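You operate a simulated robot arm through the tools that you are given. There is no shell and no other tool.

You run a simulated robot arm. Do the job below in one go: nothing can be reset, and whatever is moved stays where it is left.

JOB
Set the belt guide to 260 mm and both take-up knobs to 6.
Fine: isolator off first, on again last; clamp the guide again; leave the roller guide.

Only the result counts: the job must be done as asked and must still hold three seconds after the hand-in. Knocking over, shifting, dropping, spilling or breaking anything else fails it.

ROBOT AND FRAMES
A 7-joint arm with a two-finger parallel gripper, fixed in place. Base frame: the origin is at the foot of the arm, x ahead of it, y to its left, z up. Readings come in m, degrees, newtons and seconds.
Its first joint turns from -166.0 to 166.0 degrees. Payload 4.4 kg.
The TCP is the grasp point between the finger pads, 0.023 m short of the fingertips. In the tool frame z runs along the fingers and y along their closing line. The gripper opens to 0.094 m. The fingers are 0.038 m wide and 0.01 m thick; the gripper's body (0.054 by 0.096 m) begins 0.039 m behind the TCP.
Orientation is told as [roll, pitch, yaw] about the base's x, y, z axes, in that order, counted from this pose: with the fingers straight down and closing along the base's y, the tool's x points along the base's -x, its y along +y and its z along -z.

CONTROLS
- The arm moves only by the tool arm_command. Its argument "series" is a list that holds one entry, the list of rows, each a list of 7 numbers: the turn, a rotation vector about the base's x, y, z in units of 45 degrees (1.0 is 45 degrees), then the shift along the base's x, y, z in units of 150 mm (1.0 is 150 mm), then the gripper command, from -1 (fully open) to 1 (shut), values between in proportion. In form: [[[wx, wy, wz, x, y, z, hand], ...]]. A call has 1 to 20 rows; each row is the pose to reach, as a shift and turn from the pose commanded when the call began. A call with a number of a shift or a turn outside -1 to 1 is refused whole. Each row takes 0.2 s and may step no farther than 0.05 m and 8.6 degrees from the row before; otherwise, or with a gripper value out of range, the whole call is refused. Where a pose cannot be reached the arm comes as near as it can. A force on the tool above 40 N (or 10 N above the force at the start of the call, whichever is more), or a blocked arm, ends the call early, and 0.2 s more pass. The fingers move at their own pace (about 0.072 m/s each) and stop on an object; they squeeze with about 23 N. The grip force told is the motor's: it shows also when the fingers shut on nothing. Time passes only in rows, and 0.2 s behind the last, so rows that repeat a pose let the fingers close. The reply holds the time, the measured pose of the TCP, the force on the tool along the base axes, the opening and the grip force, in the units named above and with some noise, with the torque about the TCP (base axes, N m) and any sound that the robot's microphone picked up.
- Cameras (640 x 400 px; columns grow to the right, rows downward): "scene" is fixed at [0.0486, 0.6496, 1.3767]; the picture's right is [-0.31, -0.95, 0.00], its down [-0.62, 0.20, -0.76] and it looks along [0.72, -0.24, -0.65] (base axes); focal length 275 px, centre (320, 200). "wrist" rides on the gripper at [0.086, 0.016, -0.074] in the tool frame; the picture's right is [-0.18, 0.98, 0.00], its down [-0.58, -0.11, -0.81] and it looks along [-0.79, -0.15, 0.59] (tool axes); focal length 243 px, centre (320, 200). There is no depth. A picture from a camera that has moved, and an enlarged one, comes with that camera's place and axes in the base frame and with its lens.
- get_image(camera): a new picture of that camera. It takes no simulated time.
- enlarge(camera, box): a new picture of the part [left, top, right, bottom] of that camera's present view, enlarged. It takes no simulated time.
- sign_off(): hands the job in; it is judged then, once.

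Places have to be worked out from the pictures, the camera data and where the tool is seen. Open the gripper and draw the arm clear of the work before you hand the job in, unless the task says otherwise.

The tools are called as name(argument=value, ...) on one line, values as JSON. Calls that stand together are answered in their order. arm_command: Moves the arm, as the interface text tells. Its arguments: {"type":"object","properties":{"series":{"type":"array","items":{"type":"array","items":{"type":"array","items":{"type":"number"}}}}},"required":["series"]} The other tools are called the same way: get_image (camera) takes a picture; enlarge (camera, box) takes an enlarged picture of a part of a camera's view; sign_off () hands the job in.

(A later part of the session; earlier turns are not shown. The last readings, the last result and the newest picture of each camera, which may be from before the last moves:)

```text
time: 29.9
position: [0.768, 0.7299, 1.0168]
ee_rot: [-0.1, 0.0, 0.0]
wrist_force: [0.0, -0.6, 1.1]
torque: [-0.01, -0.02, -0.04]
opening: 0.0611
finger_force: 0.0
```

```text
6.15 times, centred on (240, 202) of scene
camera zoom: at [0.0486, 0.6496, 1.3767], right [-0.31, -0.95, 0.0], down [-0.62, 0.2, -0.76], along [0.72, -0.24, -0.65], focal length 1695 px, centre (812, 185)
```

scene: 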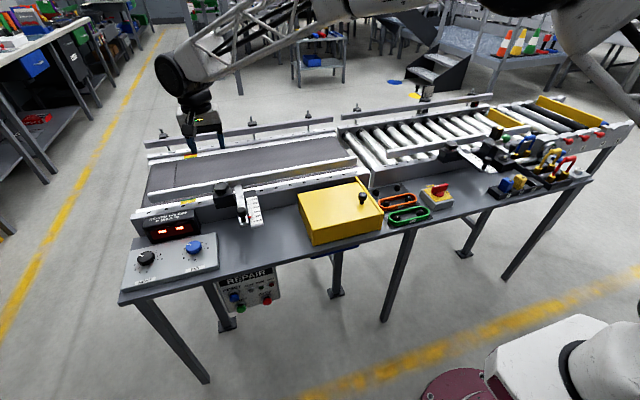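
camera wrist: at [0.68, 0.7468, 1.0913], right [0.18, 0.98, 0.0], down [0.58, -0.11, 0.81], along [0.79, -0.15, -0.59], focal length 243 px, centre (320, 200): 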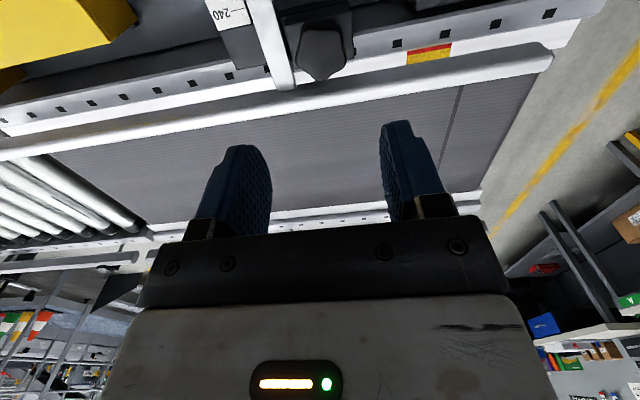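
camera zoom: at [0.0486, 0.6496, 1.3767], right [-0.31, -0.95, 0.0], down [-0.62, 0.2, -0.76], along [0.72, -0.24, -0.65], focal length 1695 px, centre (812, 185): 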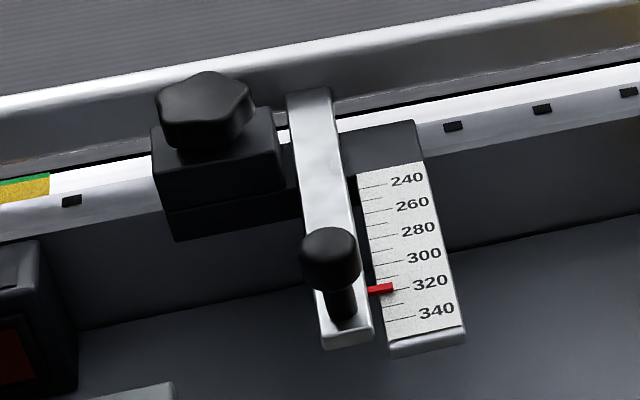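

The clamp is a five-lobed knob about 45 mm across with its top at about (0.7775, 0.727, 0.860). I open fully, centre on it and go down partway.

arm_command(series=[[[0, 0, 0, 0.06, -0.02, 0, -0.9], [0, 0, 0, 0.06, -0.02, -0.2, -0.9], [0, 0, 0, 0.06, -0.02, -0.4, -0.9], [0, 0, 0, 0.06, -0.02, -0.55, -0.9], [0, 0, 0, 0.06, -0.02, -0.65, -0.9]]])

get_image(camera="wrist")

enlarge(camera="scene", box=[170, 140, 290, 220])

```text
time: 31.1
position: [0.7751, 0.7274, 0.9183]
ee_rot: [-0.1, 0.1, 0.1]
wrist_force: [0.5, 0.2, 1.0]
torque: [0.01, -0.03, 0.01]
opening: 0.0892
finger_force: 0.1
```

```text
taken
camera wrist: at [0.6878, 0.7439, 0.9928], right [0.18, 0.98, 0.0], down [0.58, -0.11, 0.81], along [0.79, -0.15, -0.59], focal length 243 px, centre (320, 200)
```

wrist: 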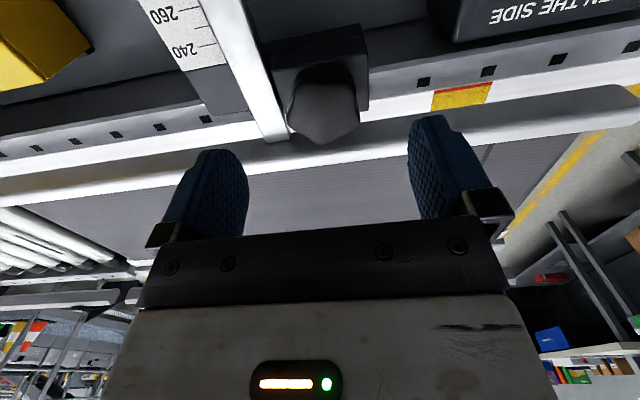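

```text
5.00 times, centred on (230, 180) of scene
camera zoom: at [0.0486, 0.6496, 1.3767], right [-0.31, -0.95, 0.0], down [-0.62, 0.2, -0.76], along [0.72, -0.24, -0.65], focal length 1377 px, centre (770, 300)
```

zoom: 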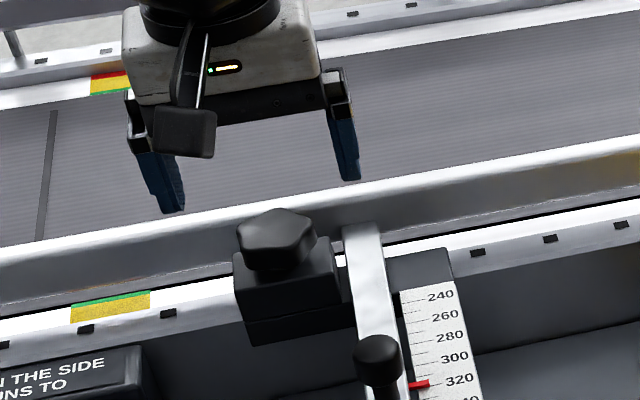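

The knob checks out at (0.776, 0.729), right under the hand. I go down to z ≈ 0.866 so the tips stay above the bar, and close gently.

arm_command(series=[[[0, 0, 0, 0, 0, -0.2, -0.9], [0, 0, 0, 0, 0.005, -0.345, -0.9], [0, 0, 0, 0, 0.005, -0.345, -0.4], [0, 0, 0, 0, 0.005, -0.345, 0], [0, 0, 0, 0, 0.005, -0.345, 0.1], [0, 0, 0, 0, 0.005, -0.345, 0.2], [0, 0, 0, 0, 0.005, -0.345, 0.25]]])

get_image(camera="wrist")

enlarge(camera="scene", box=[170, 140, 290, 220])

```text
time: 32.7
position: [0.7769, 0.7292, 0.8675]
ee_rot: [-0.1, 0.1, 0.0]
wrist_force: [1.5, 18.9, -4.7]
torque: [0.08, -0.24, -0.04]
opening: 0.0439
finger_force: 9.4
```

```text
taken
camera wrist: at [0.6895, 0.7455, 0.9421], right [0.18, 0.98, 0.0], down [0.58, -0.11, 0.81], along [0.79, -0.15, -0.59], focal length 243 px, centre (320, 200)
```

wrist: 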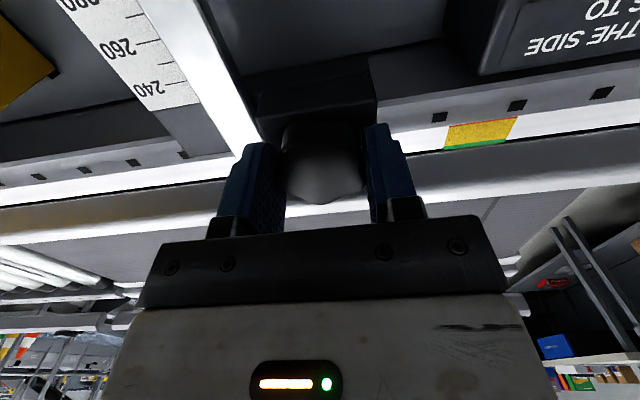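

```text
5.00 times, centred on (230, 180) of scene
camera zoom: at [0.0486, 0.6496, 1.3767], right [-0.31, -0.95, 0.0], down [-0.62, 0.2, -0.76], along [0.72, -0.24, -0.65], focal length 1377 px, centre (770, 300)
```

zoom: 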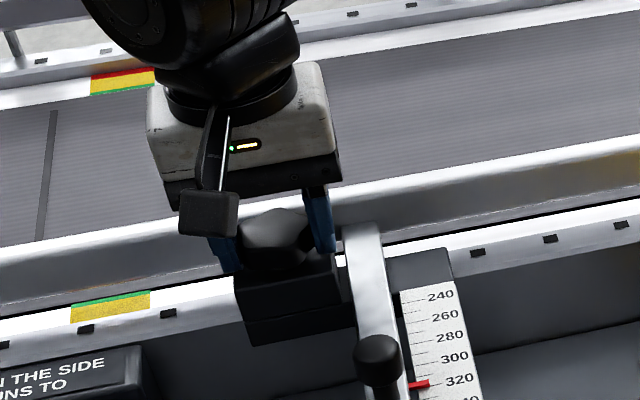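

Gripped at 44 mm with +19 N sideways. I shift 1 mm in +y and turn counter-clockwise (loosening) slowly.

arm_command(series=[[[0, 0, 0, 0, 0.006, 0, 0.35], [0, 0, 0.08, 0, 0.006, 0, 0.45], [0, 0, 0.16, 0, 0.006, 0, 0.45], [0, 0, 0.24, 0, 0.006, 0, 0.45], [0, 0, 0.32, 0, 0.006, 0, 0.45], [0, 0, 0.4, 0, 0.006, 0, 0.45]]])

get_image(camera="wrist")

```text
time: 34.0
position: [0.7764, 0.7296, 0.8673]
ee_rot: [-0.1, 0.0, 14.7]
wrist_force: [3.6, 5.3, -1.9]
torque: [-0.05, -0.07, 0.0]
opening: 0.043
finger_force: 45.2
stopped in row 6: the force on the tool passed its limit at 42 N (the readings are from after the stop); the commanded pose is now the measured one
```

```text
taken
camera wrist: at [0.6881, 0.7239, 0.942], right [-0.07, 1.0, 0.0], down [0.59, 0.04, 0.81], along [0.8, 0.06, -0.59], focal length 243 px, centre (320, 200)
```

wrist: 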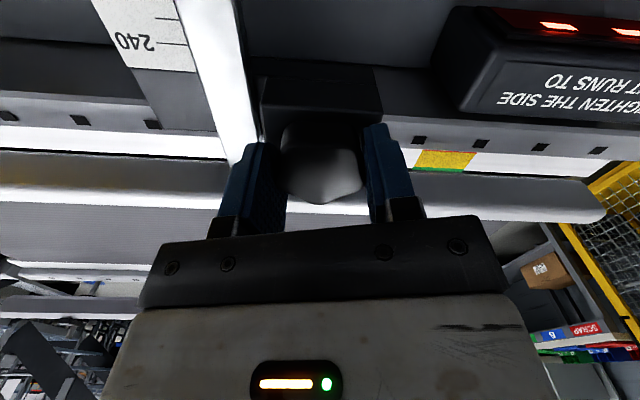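

The knob follows freely in this direction with nearly no torque. With a lighter grip I keep turning counter-clockwise.

arm_command(series=[[[0, 0, 0, 0, 0, 0, 0.25], [0, 0, 0.1, 0, 0, 0, 0.25], [0, 0, 0.22, 0, 0, 0, 0.25], [0, 0, 0.34, 0, 0, 0, 0.25], [0, 0, 0.46, 0, 0, 0, 0.25], [0, 0, 0.58, 0, 0, 0, 0.25], [0, 0, 0.7, 0, 0, 0, 0.25], [0, 0, 0.82, 0, 0, 0, 0.25], [0, 0, 0.94, 0, 0, 0, 0.25]]])

get_image(camera="wrist")

enlarge(camera="scene", box=[170, 140, 290, 220])

```text
time: 35.1
position: [0.7775, 0.7304, 0.8672]
ee_rot: [0.1, 0.0, 32.5]
wrist_force: [4.1, 7.1, -3.2]
torque: [0.17, -0.8, -0.05]
opening: 0.0428
finger_force: 44.7
stopped in row 5: the force on the tool passed its limit at 41 N (the readings are from after the stop); the commanded pose is now the measured one
```

```text
taken
camera wrist: at [0.694, 0.6976, 0.9419], right [-0.37, 0.93, 0.0], down [0.55, 0.22, 0.81], along [0.75, 0.3, -0.59], focal length 243 px, centre (320, 200)
```

wrist: 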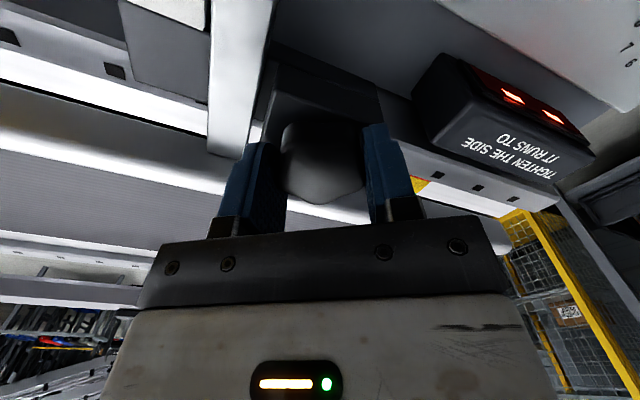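

```text
5.00 times, centred on (230, 180) of scene
camera zoom: at [0.0486, 0.6496, 1.3767], right [-0.31, -0.95, 0.0], down [-0.62, 0.2, -0.76], along [0.72, -0.24, -0.65], focal length 1377 px, centre (770, 300)
```

zoom: 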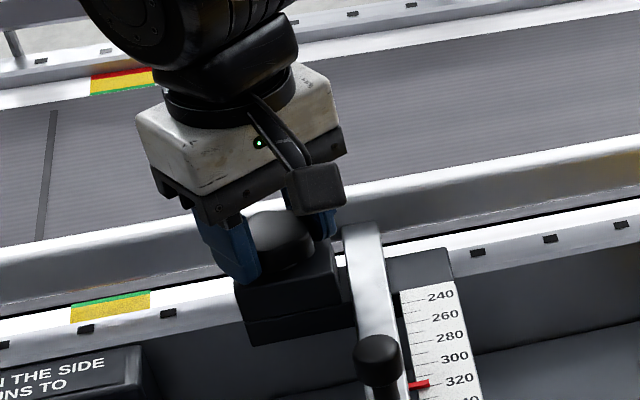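

The side force comes from over-gripping, so I set the fingers just at the knob's width and go on turning.

arm_command(series=[[[0, 0, 0, 0, 0, 0, 0.09], [0, 0, 0, 0, 0, 0, 0.09], [0, 0, 0.1, 0, 0, 0, 0.09], [0, 0, 0.22, 0, 0, 0, 0.09], [0, 0, 0.34, 0, 0, 0, 0.09], [0, 0, 0.46, 0, 0, 0, 0.09], [0, 0, 0.58, 0, 0, 0, 0.09], [0, 0, 0.7, 0, 0, 0, 0.09]]])

get_image(camera="wrist")

```text
time: 36.9
position: [0.7767, 0.7307, 0.8673]
ee_rot: [0.1, 0.0, 64.3]
wrist_force: [-3.9, 1.7, 0.2]
torque: [0.06, -0.06, -0.02]
opening: 0.0449
finger_force: 2.1
```

```text
taken
camera wrist: at [0.7236, 0.6599, 0.942], right [-0.8, 0.59, 0.0], down [0.35, 0.47, 0.81], along [0.48, 0.65, -0.59], focal length 243 px, centre (320, 200)
```

wrist: 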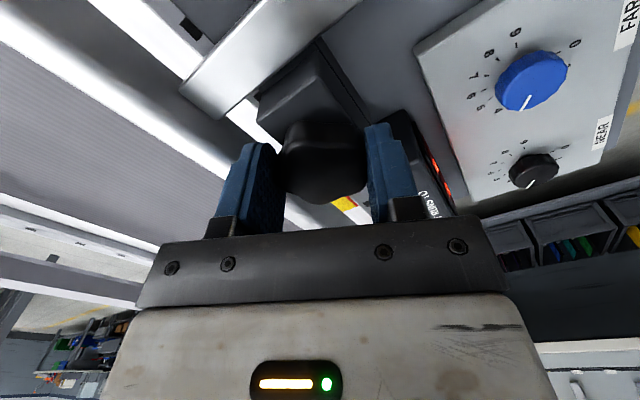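

Forces are low now at 64°. I continue to about 105° and use this view to read the knob dials as well.

enlarge(camera="wrist", box=[400, 0, 640, 200])

arm_command(series=[[[0, 0, 0.1, 0, 0, 0, 0.1], [0, 0, 0.22, 0, 0, 0, 0.1], [0, 0, 0.34, 0, 0, 0, 0.1], [0, 0, 0.46, 0, 0, 0, 0.1], [0, 0, 0.58, 0, 0, 0, 0.1], [0, 0, 0.7, 0, 0, 0, 0.1], [0, 0, 0.82, 0, 0, 0, 0.1], [0, 0, 0.9, 0, 0, 0, 0.1]]])

get_image(camera="wrist")

enlarge(camera="scene", box=[170, 140, 290, 220])

```text
2.00 times, centred on (520, 100) of wrist
camera zoom: at [0.7236, 0.6599, 0.942], right [-0.8, 0.59, 0.0], down [0.35, 0.47, 0.81], along [0.48, 0.65, -0.59], focal length 485 px, centre (-80, 400)
```

zoom: 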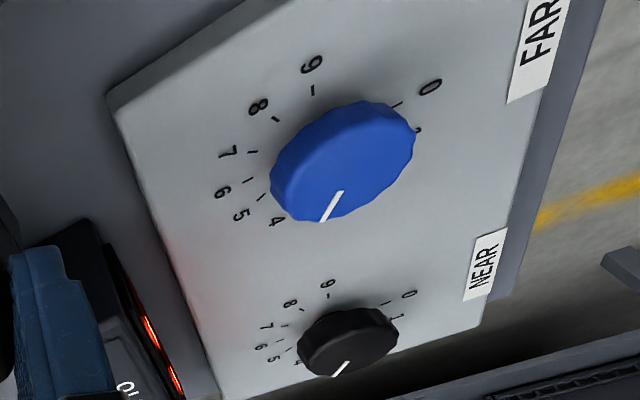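

```text
time: 38.7
position: [0.777, 0.7302, 0.8676]
ee_rot: [0.2, -0.1, 104.7]
wrist_force: [-7.2, 0.3, -0.7]
torque: [0.05, 0.02, -0.05]
opening: 0.0455
finger_force: 3.7
```

```text
taken
camera wrist: at [0.7821, 0.6423, 0.9422], right [-1.0, -0.07, 0.0], down [-0.04, 0.59, 0.81], along [-0.06, 0.8, -0.59], focal length 243 px, centre (320, 200)
```

wrist: 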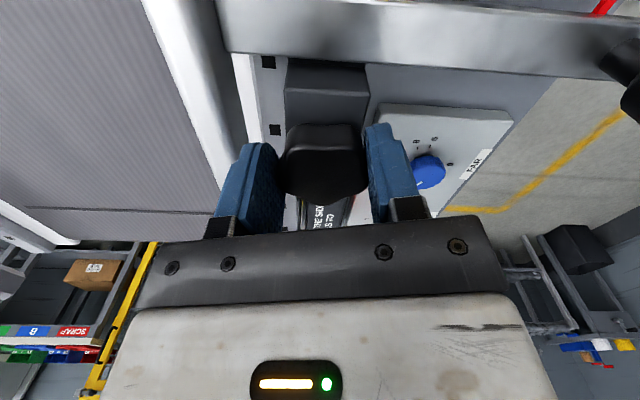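

```text
5.00 times, centred on (230, 180) of scene
camera zoom: at [0.0486, 0.6496, 1.3767], right [-0.31, -0.95, 0.0], down [-0.62, 0.2, -0.76], along [0.72, -0.24, -0.65], focal length 1377 px, centre (770, 300)
```

zoom: 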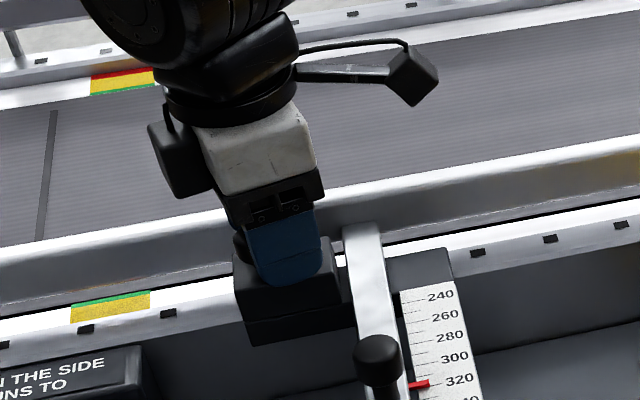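

The knob seems to look different between the fingers, so it may have slipped or met a stop. I enlarge the view to see.

enlarge(camera="wrist", box=[220, 80, 430, 240])

```text
2.50 times, centred on (325, 160) of wrist
camera zoom: at [0.7821, 0.6423, 0.9422], right [-1.0, -0.07, 0.0], down [-0.04, 0.59, 0.81], along [-0.06, 0.8, -0.59], focal length 606 px, centre (308, 300)
```

zoom: 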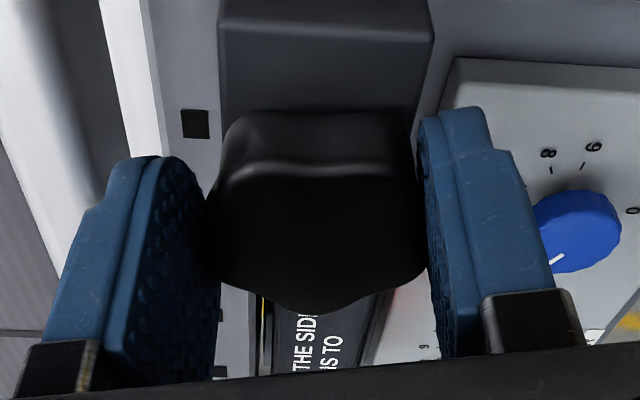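

The same lobe still faces the hand, so the knob has probably followed about 100°. I turn on to see if there is more travel or a stop.

arm_command(series=[[[0, 0, 0, 0, 0, 0, 0.15], [0, 0, 0.12, 0, 0, 0, 0.15], [0, 0, 0.24, 0, 0, 0, 0.15], [0, 0, 0.36, 0, 0, 0, 0.15], [0, 0, 0.48, 0, 0, 0, 0.15], [0, 0, 0.6, 0, 0, 0, 0.15], [0, 0, 0.72, 0, 0, 0, 0.15]]])

enlarge(camera="wrist", box=[220, 80, 430, 240])

get_image(camera="scene")

```text
time: 40.3
position: [0.7757, 0.7295, 0.8659]
ee_rot: [0.1, 0.0, 137.0]
wrist_force: [-10.7, -5.8, -1.6]
torque: [-0.07, -0.06, -0.07]
opening: 0.0452
finger_force: 5.3
```

```text
2.50 times, centred on (325, 160) of wrist
camera zoom: at [0.8278, 0.6595, 0.9416], right [-0.8, -0.59, 0.0], down [-0.35, 0.48, 0.81], along [-0.48, 0.65, -0.59], focal length 606 px, centre (308, 300)
```

zoom: 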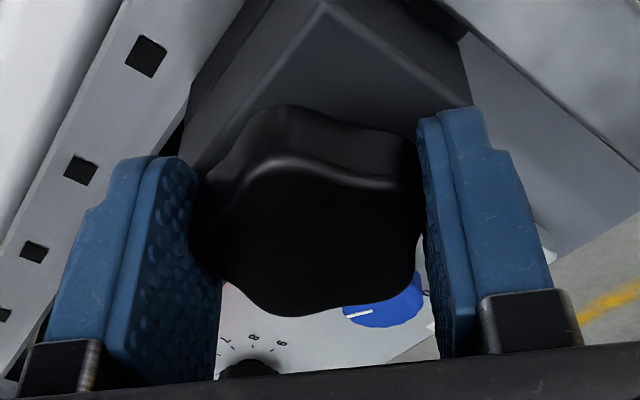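

```text
taken
```

scene: 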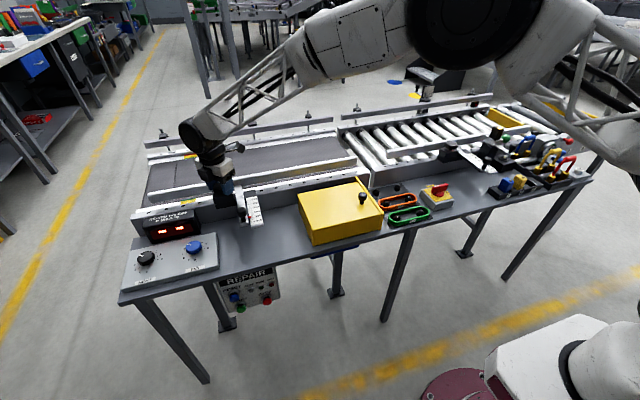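

The lobe now lags by about 15–20°, so either a stop was reached or the weak grip slips. I grip firmly and turn a few degrees to feel the torque.

arm_command(series=[[[0, 0, 0, 0, 0, 0, 0.3], [0, 0, 0, 0, 0, 0, 0.3], [0, 0, 0.08, 0, 0, 0, 0.3], [0, 0, 0.16, 0, 0, 0, 0.3]]])

enlarge(camera="wrist", box=[220, 80, 430, 240])

```text
time: 41.3
position: [0.7761, 0.7298, 0.8677]
ee_rot: [0.1, -0.1, 144.2]
wrist_force: [-22.7, -14.2, -0.1]
torque: [-0.03, 0.1, -0.19]
opening: 0.0437
finger_force: 12.3
```

```text
2.50 times, centred on (325, 160) of wrist
camera zoom: at [0.8359, 0.6666, 0.9415], right [-0.72, -0.69, 0.0], down [-0.41, 0.43, 0.81], along [-0.56, 0.58, -0.59], focal length 606 px, centre (308, 300)
```

zoom: 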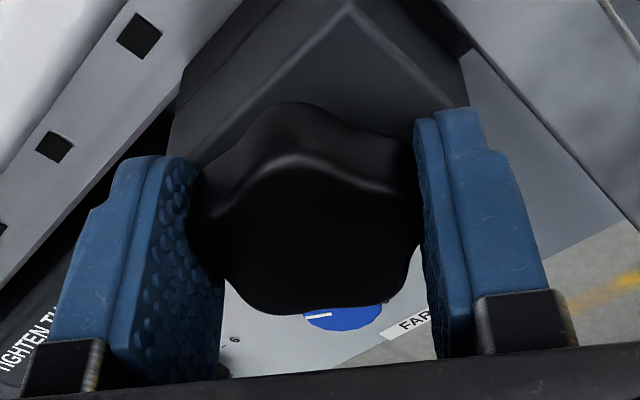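

The knob is at its loosening stop (it lags while the hand turns). I open the fingers, lift clear, and look at the whole assembly from above.

arm_command(series=[[[0, 0, 0, 0, 0, 0, 0], [0, 0, 0, 0, 0, 0, -0.35], [0, 0, 0, 0, 0, 0.1, -0.35], [0, 0, 0, 0, 0, 0.3, -0.35], [0, 0, 0, 0, 0, 0.55, -0.35], [0, 0, 0, 0, 0, 0.8, -0.35]]])

arm_command(series=[[[0, 0, -0.18, 0, 0, 0, -0.35], [0, 0, -0.36, 0, 0, 0, -0.35], [0, 0, -0.54, 0, 0, 0, -0.35], [0, 0, -0.72, 0, 0, 0, -0.35], [0, 0, -0.9, 0, 0, 0, -0.35], [0, 0, -1, 0, 0, 0, -0.35]]])

arm_command(series=[[[0, 0, -0.18, 0, 0, 0, -0.35], [0, 0, -0.36, 0, 0, 0, -0.35], [0, 0, -0.54, 0, 0, 0, -0.35], [0, 0, -0.72, 0, 0, 0, -0.35], [0, 0, -0.9, 0, 0, 0, -0.35], [0, 0, -1, 0, 0, 0, -0.35]]])

arm_command(series=[[[0, 0, -0.18, -0.1, -0.05, 0, -0.35], [0, 0, -0.36, -0.25, -0.1, 0, -0.35], [0, 0, -0.54, -0.45, -0.2, 0, -0.35], [0, 0, -0.72, -0.6, -0.25, 0, -0.35], [0, 0, -0.9, -0.75, -0.3, 0, -0.35], [0, 0, -1, -0.85, -0.32, 0, -0.35]]])

get_image(camera="wrist")

enlarge(camera="scene", box=[170, 150, 290, 230])

```text
time: 42.7
position: [0.7758, 0.7287, 0.9866]
ee_rot: [0.2, -0.1, 144.2]
wrist_force: [-0.2, -0.5, -0.1]
torque: [0.02, -0.03, -0.01]
opening: 0.0636
finger_force: 0.0
```

```text
time: 44.1
position: [0.7769, 0.731, 0.9877]
ee_rot: [0.1, -0.1, 99.0]
wrist_force: [0.1, 0.6, -0.5]
torque: [0.0, -0.01, -0.03]
opening: 0.0636
finger_force: 0.1
```

```text
time: 45.5
position: [0.7763, 0.7294, 0.9879]
ee_rot: [0.1, -0.1, 54.0]
wrist_force: [0.1, 0.5, -0.7]
torque: [0.01, 0.0, -0.03]
opening: 0.0633
finger_force: 0.1
```

```text
time: 46.9
position: [0.6474, 0.6824, 0.9878]
ee_rot: [0.0, -0.2, 9.0]
wrist_force: [0.3, 0.2, -0.1]
torque: [0.0, -0.02, 0.04]
opening: 0.0635
finger_force: 0.1
```

```text
taken
camera wrist: at [0.5584, 0.6847, 1.0622], right [0.03, 1.0, 0.0], down [0.59, -0.02, 0.81], along [0.81, -0.02, -0.59], focal length 243 px, centre (320, 200)
```

wrist: 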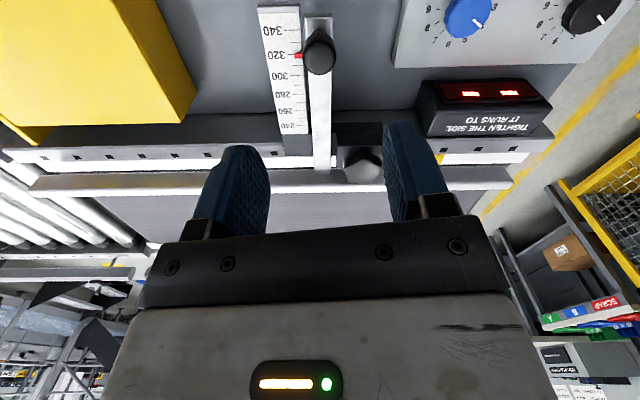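

```text
5.00 times, centred on (230, 190) of scene
camera zoom: at [0.0486, 0.6496, 1.3767], right [-0.31, -0.95, 0.0], down [-0.62, 0.2, -0.76], along [0.72, -0.24, -0.65], focal length 1377 px, centre (770, 250)
```

zoom: 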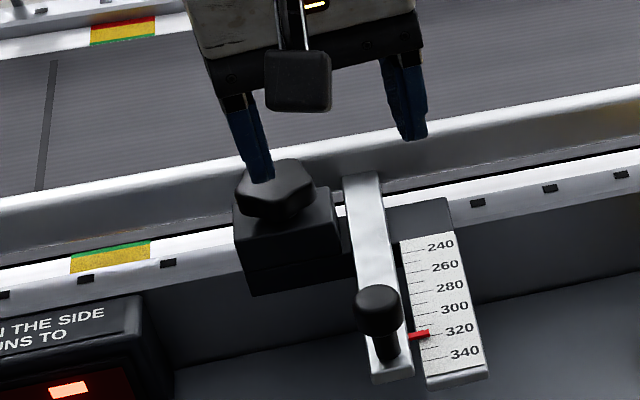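

The bar's handle knob is at about (0.643, 0.682) with its top at z 0.86. I square the yaw to 0 and go down over it, tips staying above the bar.

arm_command(series=[[[0, 0, -0.1, -0.02, 0, -0.15, -0.35], [0, 0, -0.2, -0.02, 0, -0.4, -0.35], [0, 0, -0.2, -0.02, 0, -0.6, -0.35], [0, 0, -0.2, -0.02, 0, -0.75, -0.35]]])

get_image(camera="wrist")

enlarge(camera="scene", box=[170, 150, 290, 230])

```text
time: 47.9
position: [0.6449, 0.682, 0.8753]
ee_rot: [0.1, -0.1, 0.2]
wrist_force: [-0.4, 0.3, -0.2]
torque: [0.03, -0.02, 0.01]
opening: 0.0636
finger_force: 0.2
```

```text
taken
camera wrist: at [0.5573, 0.6985, 0.9488], right [0.18, 0.98, 0.0], down [0.58, -0.11, 0.81], along [0.79, -0.15, -0.59], focal length 243 px, centre (320, 200)
```

wrist: 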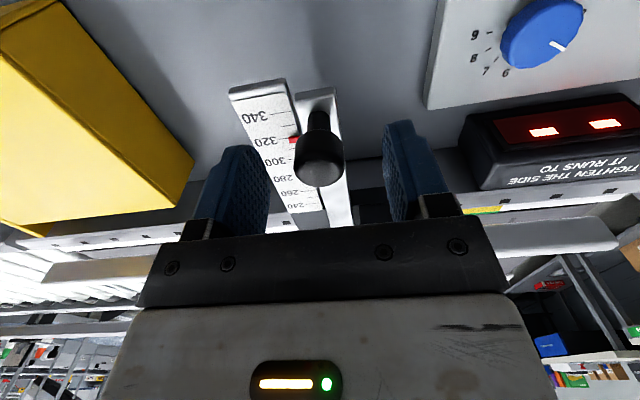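

```text
5.00 times, centred on (230, 190) of scene
camera zoom: at [0.0486, 0.6496, 1.3767], right [-0.31, -0.95, 0.0], down [-0.62, 0.2, -0.76], along [0.72, -0.24, -0.65], focal length 1377 px, centre (770, 250)
```

zoom: 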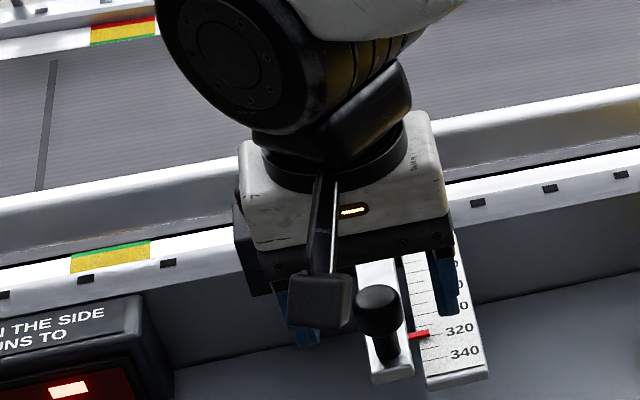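

The knob (about 24 mm wide) is centred between the fingers. I go down 14 mm and close on it lightly.

arm_command(series=[[[0, 0, 0, -0.005, 0, -0.05, -0.35], [0, 0, 0, -0.01, 0, -0.095, -0.35], [0, 0, 0, -0.01, 0, -0.095, 0.1], [0, 0, 0, -0.01, 0, -0.095, 0.35], [0, 0, 0, -0.01, 0, -0.095, 0.45], [0, 0, 0, -0.01, 0, -0.095, 0.55], [0, 0, 0, -0.01, 0, -0.095, 0.55]]])

get_image(camera="wrist")

```text
time: 49.5
position: [0.6435, 0.6809, 0.8603]
ee_rot: [-0.1, -0.1, 0.1]
wrist_force: [0.6, -18.7, 4.1]
torque: [-0.18, 0.06, -0.04]
opening: 0.0253
finger_force: 44.9
```

```text
taken
camera wrist: at [0.5564, 0.6981, 0.9356], right [0.18, 0.98, 0.0], down [0.58, -0.11, 0.81], along [0.79, -0.15, -0.59], focal length 243 px, centre (320, 200)
```

wrist: 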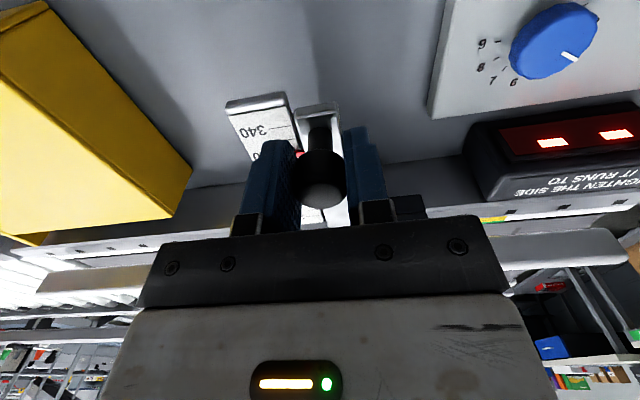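

The handle is held at 25 mm. I push it gently +x by 10 mm to test whether the guide is free.

arm_command(series=[[[0, 0, 0, 0.02, -0.003, 0, 0.55], [0, 0, 0, 0.045, -0.003, 0, 0.55], [0, 0, 0, 0.07, -0.003, 0, 0.55]]])

enlarge(camera="scene", box=[210, 180, 290, 235])

```text
time: 50.3
position: [0.6539, 0.6803, 0.8608]
ee_rot: [0.1, -0.1, 0.2]
wrist_force: [-1.8, -6.4, 0.8]
torque: [-0.02, -0.03, -0.07]
opening: 0.0254
finger_force: 44.8
```

```text
7.27 times, centred on (250, 208) of scene
camera zoom: at [0.0486, 0.6496, 1.3767], right [-0.31, -0.95, 0.0], down [-0.62, 0.2, -0.76], along [0.72, -0.24, -0.65], focal length 2003 px, centre (829, 146)
```

zoom: 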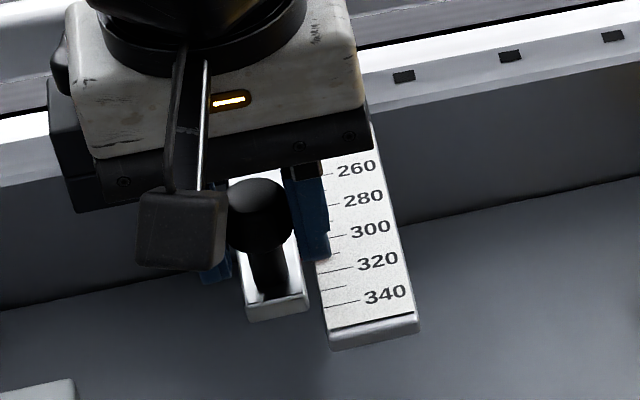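

The guide slides freely (under 2 N). I push about 47 mm further, then check the reading before the fine adjustment.

arm_command(series=[[[0, 0, 0, 0.07, 0, 0, 0.55], [0, 0, 0, 0.14, 0, 0, 0.55], [0, 0, 0, 0.21, 0, 0, 0.55], [0, 0, 0, 0.27, 0, 0, 0.55], [0, 0, 0, 0.31, 0, 0, 0.55]]])

get_image(camera="wrist")

enlarge(camera="scene", box=[210, 180, 290, 235])

```text
time: 51.5
position: [0.7003, 0.6814, 0.8611]
ee_rot: [0.1, -0.1, 0.2]
wrist_force: [-1.3, 15.2, -0.6]
torque: [0.11, 0.82, -0.02]
opening: 0.0254
finger_force: 44.5
```

```text
taken
camera wrist: at [0.6136, 0.6978, 0.9355], right [0.18, 0.98, 0.0], down [0.58, -0.11, 0.81], along [0.79, -0.14, -0.59], focal length 243 px, centre (320, 200)
```

wrist: 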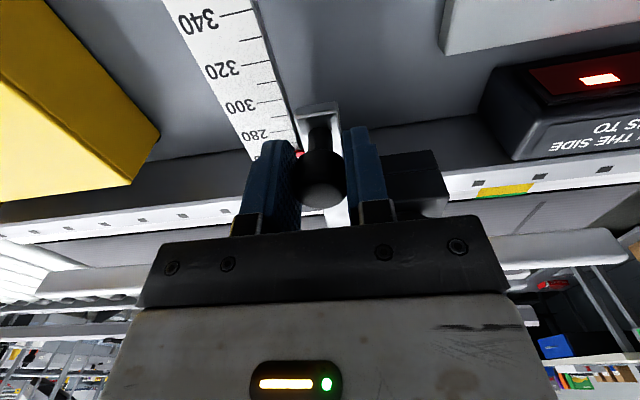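

```text
7.27 times, centred on (250, 208) of scene
camera zoom: at [0.0486, 0.6496, 1.3767], right [-0.31, -0.95, 0.0], down [-0.62, 0.2, -0.76], along [0.72, -0.24, -0.65], focal length 2003 px, centre (829, 146)
```

zoom: 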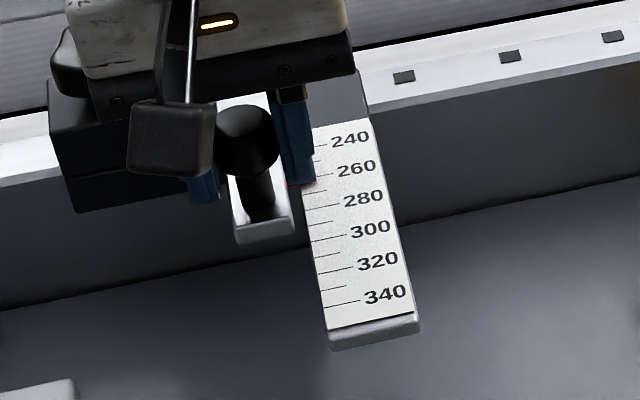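

The pointer is hidden behind the finger. I release the handle, lift, and read the scale.

arm_command(series=[[[0, 0, 0, 0, 0, 0, 0.3], [0, 0, 0, 0, 0, 0, -0.1], [0, 0, 0, 0, 0, 0, -0.35], [0, 0, 0, 0, 0, 0.15, -0.35], [0, 0, 0, -0.05, 0, 0.4, -0.35], [0, 0, 0, -0.15, 0, 0.7, -0.35], [0, 0, 0, -0.25, 0, 0.9, -0.35]]])

enlarge(camera="wrist", box=[240, 0, 400, 130])

enlarge(camera="scene", box=[225, 180, 275, 230])

```text
time: 53.1
position: [0.6652, 0.6827, 0.993]
ee_rot: [-0.1, -0.1, 0.2]
wrist_force: [-0.4, 0.4, -0.6]
torque: [-0.02, 0.0, 0.02]
opening: 0.0633
finger_force: 0.1
```

```text
3.08 times, centred on (320, 65) of wrist
camera zoom: at [0.5766, 0.6988, 1.0678], right [0.18, 0.98, 0.0], down [0.58, -0.11, 0.81], along [0.79, -0.15, -0.59], focal length 746 px, centre (320, 615)
```

zoom: 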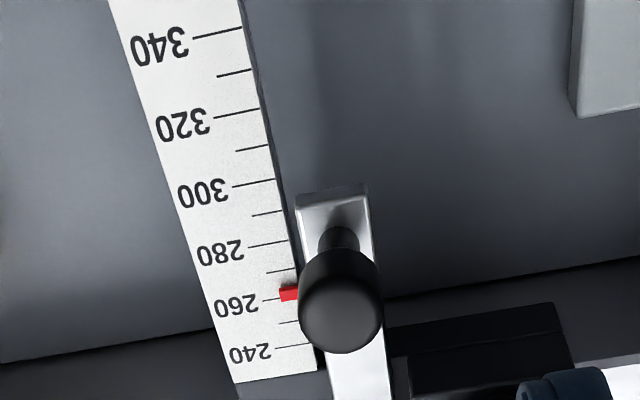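

```text
8.00 times, centred on (250, 205) of scene
camera zoom: at [0.0486, 0.6496, 1.3767], right [-0.31, -0.95, 0.0], down [-0.62, 0.2, -0.76], along [0.72, -0.24, -0.65], focal length 2203 px, centre (880, 160)
```

zoom: 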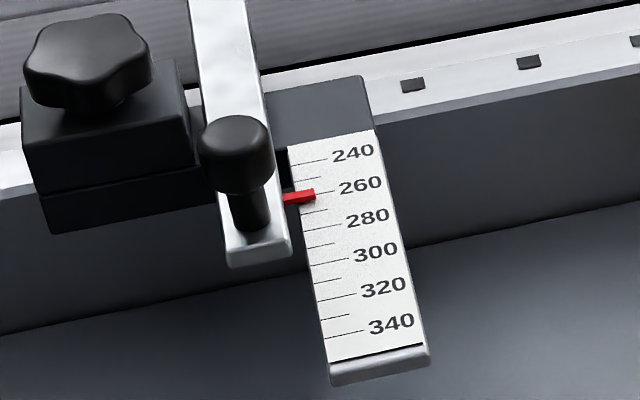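

The pointer is near 260–261. I enlarge further for a precise reading.

enlarge(camera="wrist", box=[295, 50, 335, 75])

enlarge(camera="scene", box=[256, 195, 280, 210])

```text
16.00 times, centred on (315, 62) of wrist
camera zoom: at [0.5766, 0.6988, 1.0678], right [0.18, 0.98, 0.0], down [0.58, -0.11, 0.81], along [0.79, -0.15, -0.59], focal length 3882 px, centre (400, 2400)
```

zoom: 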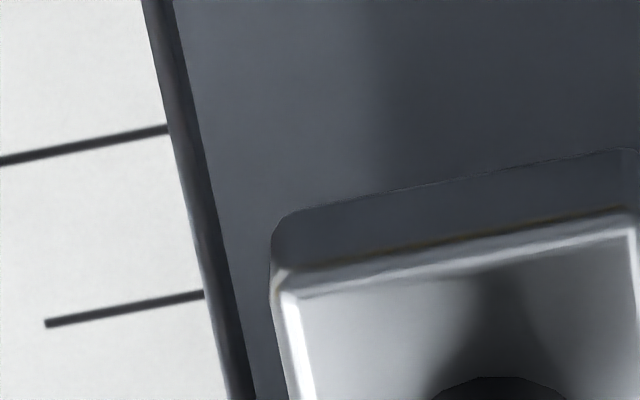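

```text
16.00 times, centred on (268, 202) of scene
camera zoom: at [0.0486, 0.6496, 1.3767], right [-0.31, -0.95, 0.0], down [-0.62, 0.2, -0.76], along [0.72, -0.24, -0.65], focal length 4406 px, centre (1152, 160)
```

zoom: 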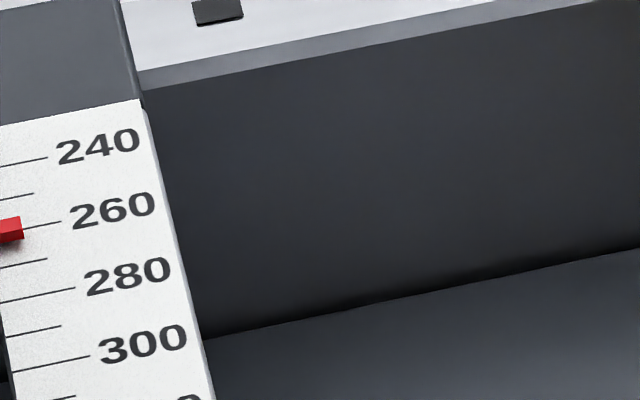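

I correct the boxes to centre on the pointer.

enlarge(camera="wrist", box=[294, 85, 326, 105])

enlarge(camera="scene", box=[236, 197, 260, 212])

```text
16.00 times, centred on (310, 95) of wrist
camera zoom: at [0.5766, 0.6988, 1.0678], right [0.18, 0.98, 0.0], down [0.58, -0.11, 0.81], along [0.79, -0.15, -0.59], focal length 3882 px, centre (480, 1880)
```

zoom: 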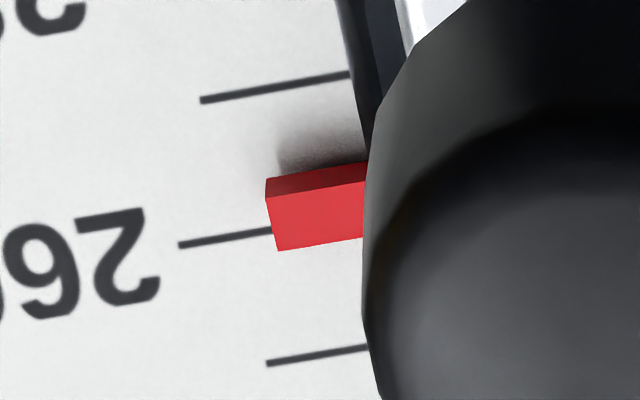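

```text
16.00 times, centred on (248, 204) of scene
camera zoom: at [0.0486, 0.6496, 1.3767], right [-0.31, -0.95, 0.0], down [-0.62, 0.2, -0.76], along [0.72, -0.24, -0.65], focal length 4406 px, centre (1472, 128)
```

zoom: 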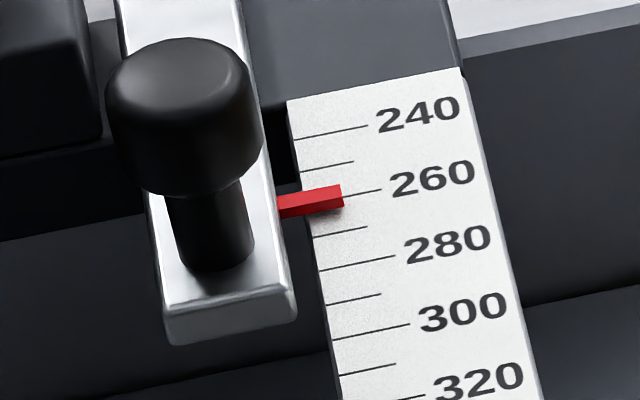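

Parallax from both views suggests the pointer really stands near 262. I tilt the hand 30° and move so that the wrist camera looks straight down on the pointer to read it without parallax.

arm_command(series=[[[0, 0.15, 0, 0.1, -0.05, 0.05, -0.35], [0, 0.3, 0, 0.25, -0.1, 0.1, -0.35], [0, 0.45, 0, 0.4, -0.15, 0.1, -0.35], [0, 0.55, 0, 0.5, -0.2, 0.1, -0.35], [0, 0.667, 0, 0.63, -0.2, 0.1, -0.35]]])

get_image(camera="wrist")

```text
time: 54.3
position: [0.7591, 0.651, 1.0103]
ee_rot: [0.2, 30.0, 0.3]
wrist_force: [0.0, 0.1, 0.2]
torque: [0.0, -0.01, -0.01]
opening: 0.0635
finger_force: 0.0
```

```text
taken
camera wrist: at [0.721, 0.6678, 1.1184], right [0.16, 0.98, -0.09], down [0.91, -0.11, 0.41], along [0.39, -0.14, -0.91], focal length 243 px, centre (320, 200)
```

wrist: 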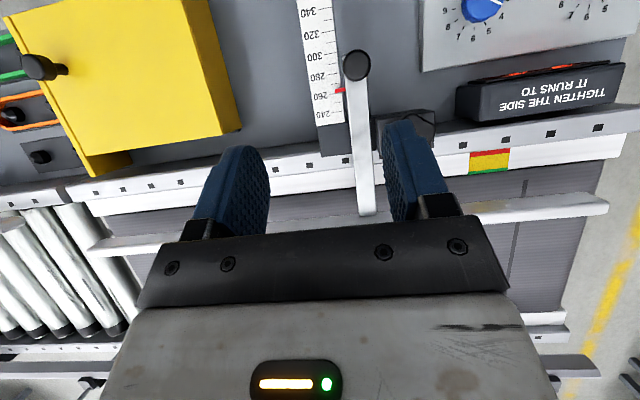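

Here the camera is almost vertically above the pointer. I enlarge it.

enlarge(camera="wrist", box=[312, 75, 360, 105])

enlarge(camera="wrist", box=[430, 0, 630, 125])

```text
13.33 times, centred on (336, 90) of wrist
camera zoom: at [0.721, 0.6678, 1.1184], right [0.16, 0.98, -0.09], down [0.91, -0.11, 0.41], along [0.39, -0.14, -0.91], focal length 3235 px, centre (107, 1667)
```

zoom: 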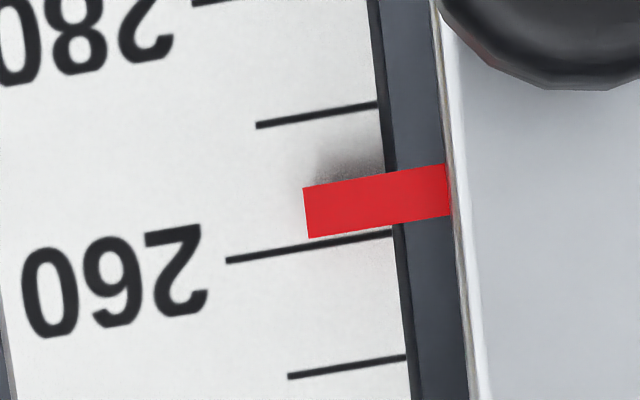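

```text
3.20 times, centred on (530, 62) of wrist
camera zoom: at [0.721, 0.6678, 1.1184], right [0.16, 0.98, -0.09], down [0.91, -0.11, 0.41], along [0.39, -0.14, -0.91], focal length 776 px, centre (-352, 640)
```

zoom: 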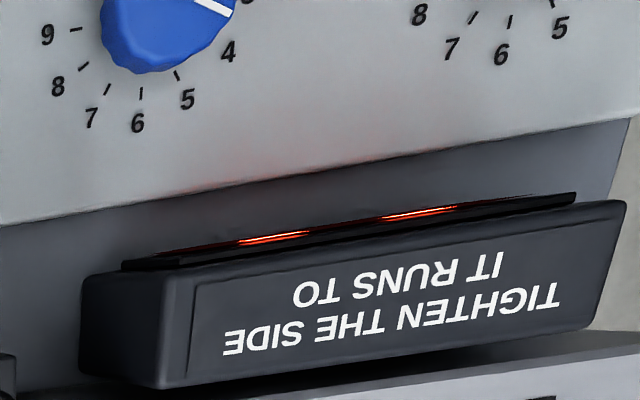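

Seen vertically, the pointer is 2.7 mm above the 260 line (262.7). I straighten the hand, return above the handle and grip it again to push 2.7 mm further.

arm_command(series=[[[0, -0.15, 0, -0.1, 0.05, 0, -0.35], [0, -0.3, 0, -0.2, 0.1, 0, -0.35], [0, -0.45, 0, -0.3, 0.15, -0.1, -0.35], [0, -0.55, 0, -0.392, 0.2, -0.25, -0.35], [0, -0.667, 0, -0.392, 0.203, -0.45, -0.35], [0, -0.667, 0, -0.392, 0.203, -0.667, -0.35]]])

get_image(camera="wrist")

```text
time: 55.7
position: [0.6991, 0.6817, 0.9107]
ee_rot: [0.1, -0.2, 0.3]
wrist_force: [0.5, 0.1, 0.2]
torque: [-0.01, 0.01, 0.0]
opening: 0.0633
finger_force: 0.1
```

```text
taken
camera wrist: at [0.6115, 0.6983, 0.9853], right [0.18, 0.98, 0.0], down [0.58, -0.11, 0.81], along [0.79, -0.14, -0.59], focal length 243 px, centre (320, 200)
```

wrist: 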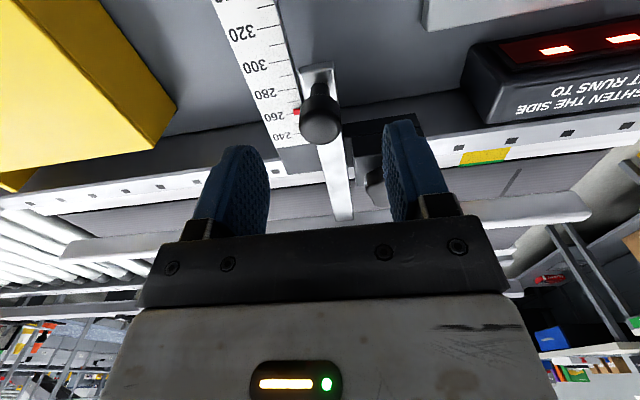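

The handle lies under the hand. I go down 50 mm, close lightly, and push +2.7 mm.

arm_command(series=[[[0, 0, 0, 0, 0, -0.2, -0.35], [0, 0, 0, 0, 0, -0.333, -0.35], [0, 0, 0, 0, 0, -0.333, 0.1], [0, 0, 0, 0, 0, -0.333, 0.35], [0, 0, 0, 0, 0, -0.333, 0.45], [0, 0, 0, 0, 0, -0.333, 0.5], [0, 0, 0, 0, 0, -0.333, 0.5]]])

arm_command(series=[[[0, 0, 0, 0.009, 0, 0, 0.5], [0, 0, 0, 0.018, 0, 0, 0.5], [0, 0, 0, 0.018, 0, 0, 0.5], [0, 0, 0, 0.018, 0, 0, 0.5]]])

arm_command(series=[[[0, 0, 0, 0, 0, 0, 0.3], [0, 0, 0, 0, 0, 0, -0.1], [0, 0, 0, 0, 0, 0, -0.35], [0, 0, 0, 0, 0, 0.15, -0.35], [0, 0, 0, 0, 0, 0.4, -0.35], [0, 0, 0, 0, 0, 0.7, -0.35], [0, 0, 0, 0, 0, 0.95, -0.35]]])

arm_command(series=[[[0, 0.15, 0, 0.1, -0.05, 0.05, -0.35], [0, 0.3, 0, 0.2, -0.1, 0.1, -0.35], [0, 0.45, 0, 0.3, -0.15, 0.1, -0.35], [0, 0.55, 0, 0.35, -0.2, 0.1, -0.35], [0, 0.667, 0, 0.4, -0.2, 0.1, -0.35]]])

get_image(camera="wrist")

enlarge(camera="wrist", box=[312, 75, 360, 105])

```text
time: 57.3
position: [0.7003, 0.6828, 0.8602]
ee_rot: [0.1, -0.1, 0.2]
wrist_force: [0.0, 0.0, -0.6]
torque: [0.05, -0.13, -0.02]
opening: 0.0255
finger_force: 45.3
```

```text
time: 58.3
position: [0.7031, 0.6828, 0.8601]
ee_rot: [0.0, 0.0, 0.2]
wrist_force: [-0.7, -7.0, -12.4]
torque: [-0.02, -0.11, 0.06]
opening: 0.0256
finger_force: 44.7
```

```text
time: 59.9
position: [0.702, 0.6833, 1.0035]
ee_rot: [0.1, 0.0, 0.2]
wrist_force: [0.1, -0.5, -1.8]
torque: [-0.01, 0.0, 0.02]
opening: 0.0632
finger_force: 0.0
```

```text
time: 61.1
position: [0.7635, 0.6529, 1.0196]
ee_rot: [0.2, 30.0, 0.3]
wrist_force: [0.0, 0.2, -0.4]
torque: [-0.03, -0.02, 0.03]
opening: 0.0637
finger_force: 0.1
```

```text
taken
camera wrist: at [0.7243, 0.6689, 1.1276], right [0.16, 0.98, -0.09], down [0.91, -0.11, 0.41], along [0.39, -0.14, -0.91], focal length 243 px, centre (320, 200)
```

wrist: 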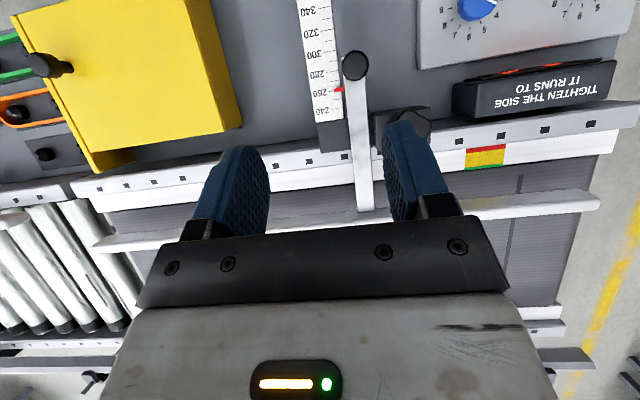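

```text
13.33 times, centred on (336, 90) of wrist
camera zoom: at [0.7243, 0.6689, 1.1276], right [0.16, 0.98, -0.09], down [0.91, -0.11, 0.41], along [0.39, -0.14, -0.91], focal length 3235 px, centre (107, 1667)
```

zoom: 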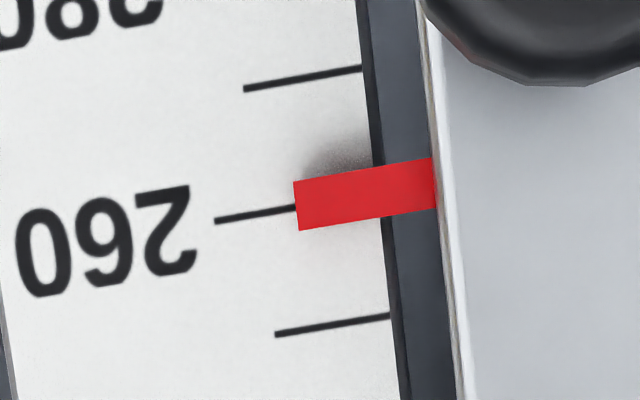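

The pointer now sits on the 260 line within about 0.2 mm. I straighten the hand above the clamp knob and turn to yaw ≈ 84°, to grip it and clamp clockwise.

arm_command(series=[[[0, -0.15, 0, 0, 0.1, 0, -0.5], [0, -0.3, 0, 0, 0.2, 0, -0.6], [0, -0.45, 0, 0.04, 0.35, 0, -0.7], [0, -0.6, 0, 0.08, 0.45, 0, -0.8], [0, -0.667, 0, 0.087, 0.513, -0.1, -0.9]]])

arm_command(series=[[[0, 0, 0.18, 0, 0, 0, -0.9], [0, 0, 0.36, 0, 0, 0, -0.9], [0, 0, 0.54, 0, 0, 0, -0.9], [0, 0, 0.72, 0, 0, 0, -0.9], [0, 0, 0.9, 0, 0, 0, -0.9], [0, 0, 1, 0, 0, 0, -0.9]]])

arm_command(series=[[[0, 0, 0.18, 0, 0, -0.1, -0.9], [0, 0, 0.36, 0, 0, -0.2, -0.9], [0, 0, 0.54, 0, 0, -0.3, -0.9], [0, 0, 0.72, 0, 0, -0.4, -0.9], [0, 0, 0.86, 0, 0, -0.5, -0.9]]])

get_image(camera="wrist")

enlarge(camera="scene", box=[170, 140, 290, 220])

```text
time: 62.3
position: [0.7778, 0.7299, 1.004]
ee_rot: [0.1, -0.1, 0.1]
wrist_force: [0.2, 0.4, 0.6]
torque: [0.01, 0.03, 0.0]
opening: 0.0893
finger_force: 0.1
```

```text
time: 63.7
position: [0.7758, 0.7287, 1.0035]
ee_rot: [0.0, -0.1, 45.3]
wrist_force: [-0.7, 0.5, 0.5]
torque: [-0.03, 0.01, 0.04]
opening: 0.0892
finger_force: 0.2
```

```text
time: 64.9
position: [0.7756, 0.7284, 0.9289]
ee_rot: [0.0, -0.1, 84.0]
wrist_force: [0.1, -0.2, 0.6]
torque: [-0.03, -0.01, -0.02]
opening: 0.0894
finger_force: 0.2
```

```text
taken
camera wrist: at [0.75, 0.6448, 1.0032], right [-0.96, 0.29, 0.0], down [0.17, 0.57, 0.81], along [0.23, 0.77, -0.59], focal length 243 px, centre (320, 200)
```

wrist: 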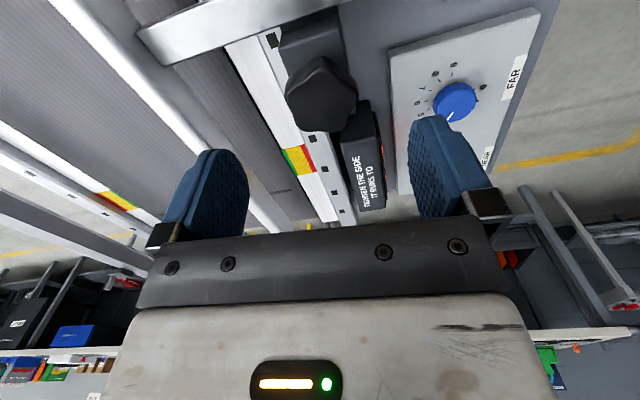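

```text
5.00 times, centred on (230, 180) of scene
camera zoom: at [0.0486, 0.6496, 1.3767], right [-0.31, -0.95, 0.0], down [-0.62, 0.2, -0.76], along [0.72, -0.24, -0.65], focal length 1377 px, centre (770, 300)
```

zoom: 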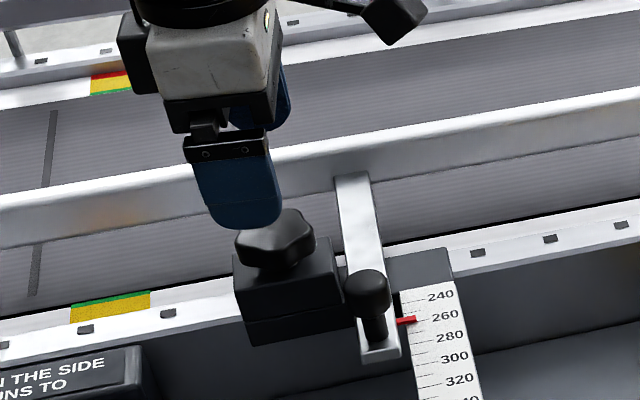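

The way down is clear of the handle and rail. I descend to z ≈ 0.867 and close to the knob's width.

arm_command(series=[[[0, 0, 0, 0.005, 0.005, -0.2, -0.9], [0, 0, 0, 0.005, 0.005, -0.41, -0.9], [0, 0, 0, 0.005, 0.005, -0.41, -0.4], [0, 0, 0, 0.005, 0.005, -0.41, -0.1], [0, 0, 0, 0.005, 0.005, -0.41, 0.08], [0, 0, 0, 0.005, 0.005, -0.41, 0.15], [0, 0, 0, 0.005, 0.005, -0.41, 0.15]]])

enlarge(camera="wrist", box=[220, 80, 430, 240])

```text
time: 66.5
position: [0.7766, 0.7292, 0.8665]
ee_rot: [0.0, -0.1, 83.9]
wrist_force: [-14.5, 3.7, -1.2]
torque: [-0.05, 0.01, -0.04]
opening: 0.046
finger_force: 6.9
```

```text
2.50 times, centred on (325, 160) of wrist
camera zoom: at [0.7505, 0.6457, 0.9411], right [-0.96, 0.29, 0.0], down [0.17, 0.57, 0.81], along [0.23, 0.77, -0.59], focal length 606 px, centre (308, 300)
```

zoom: 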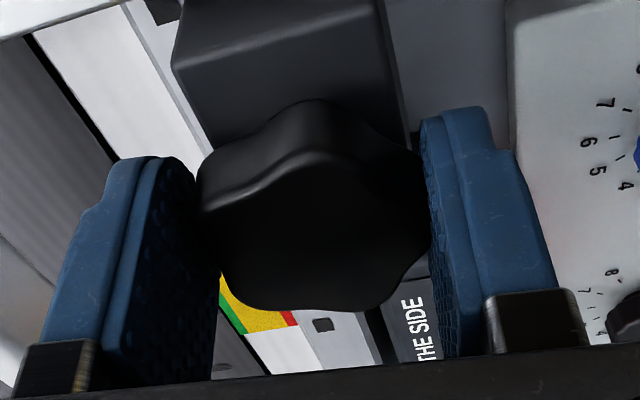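

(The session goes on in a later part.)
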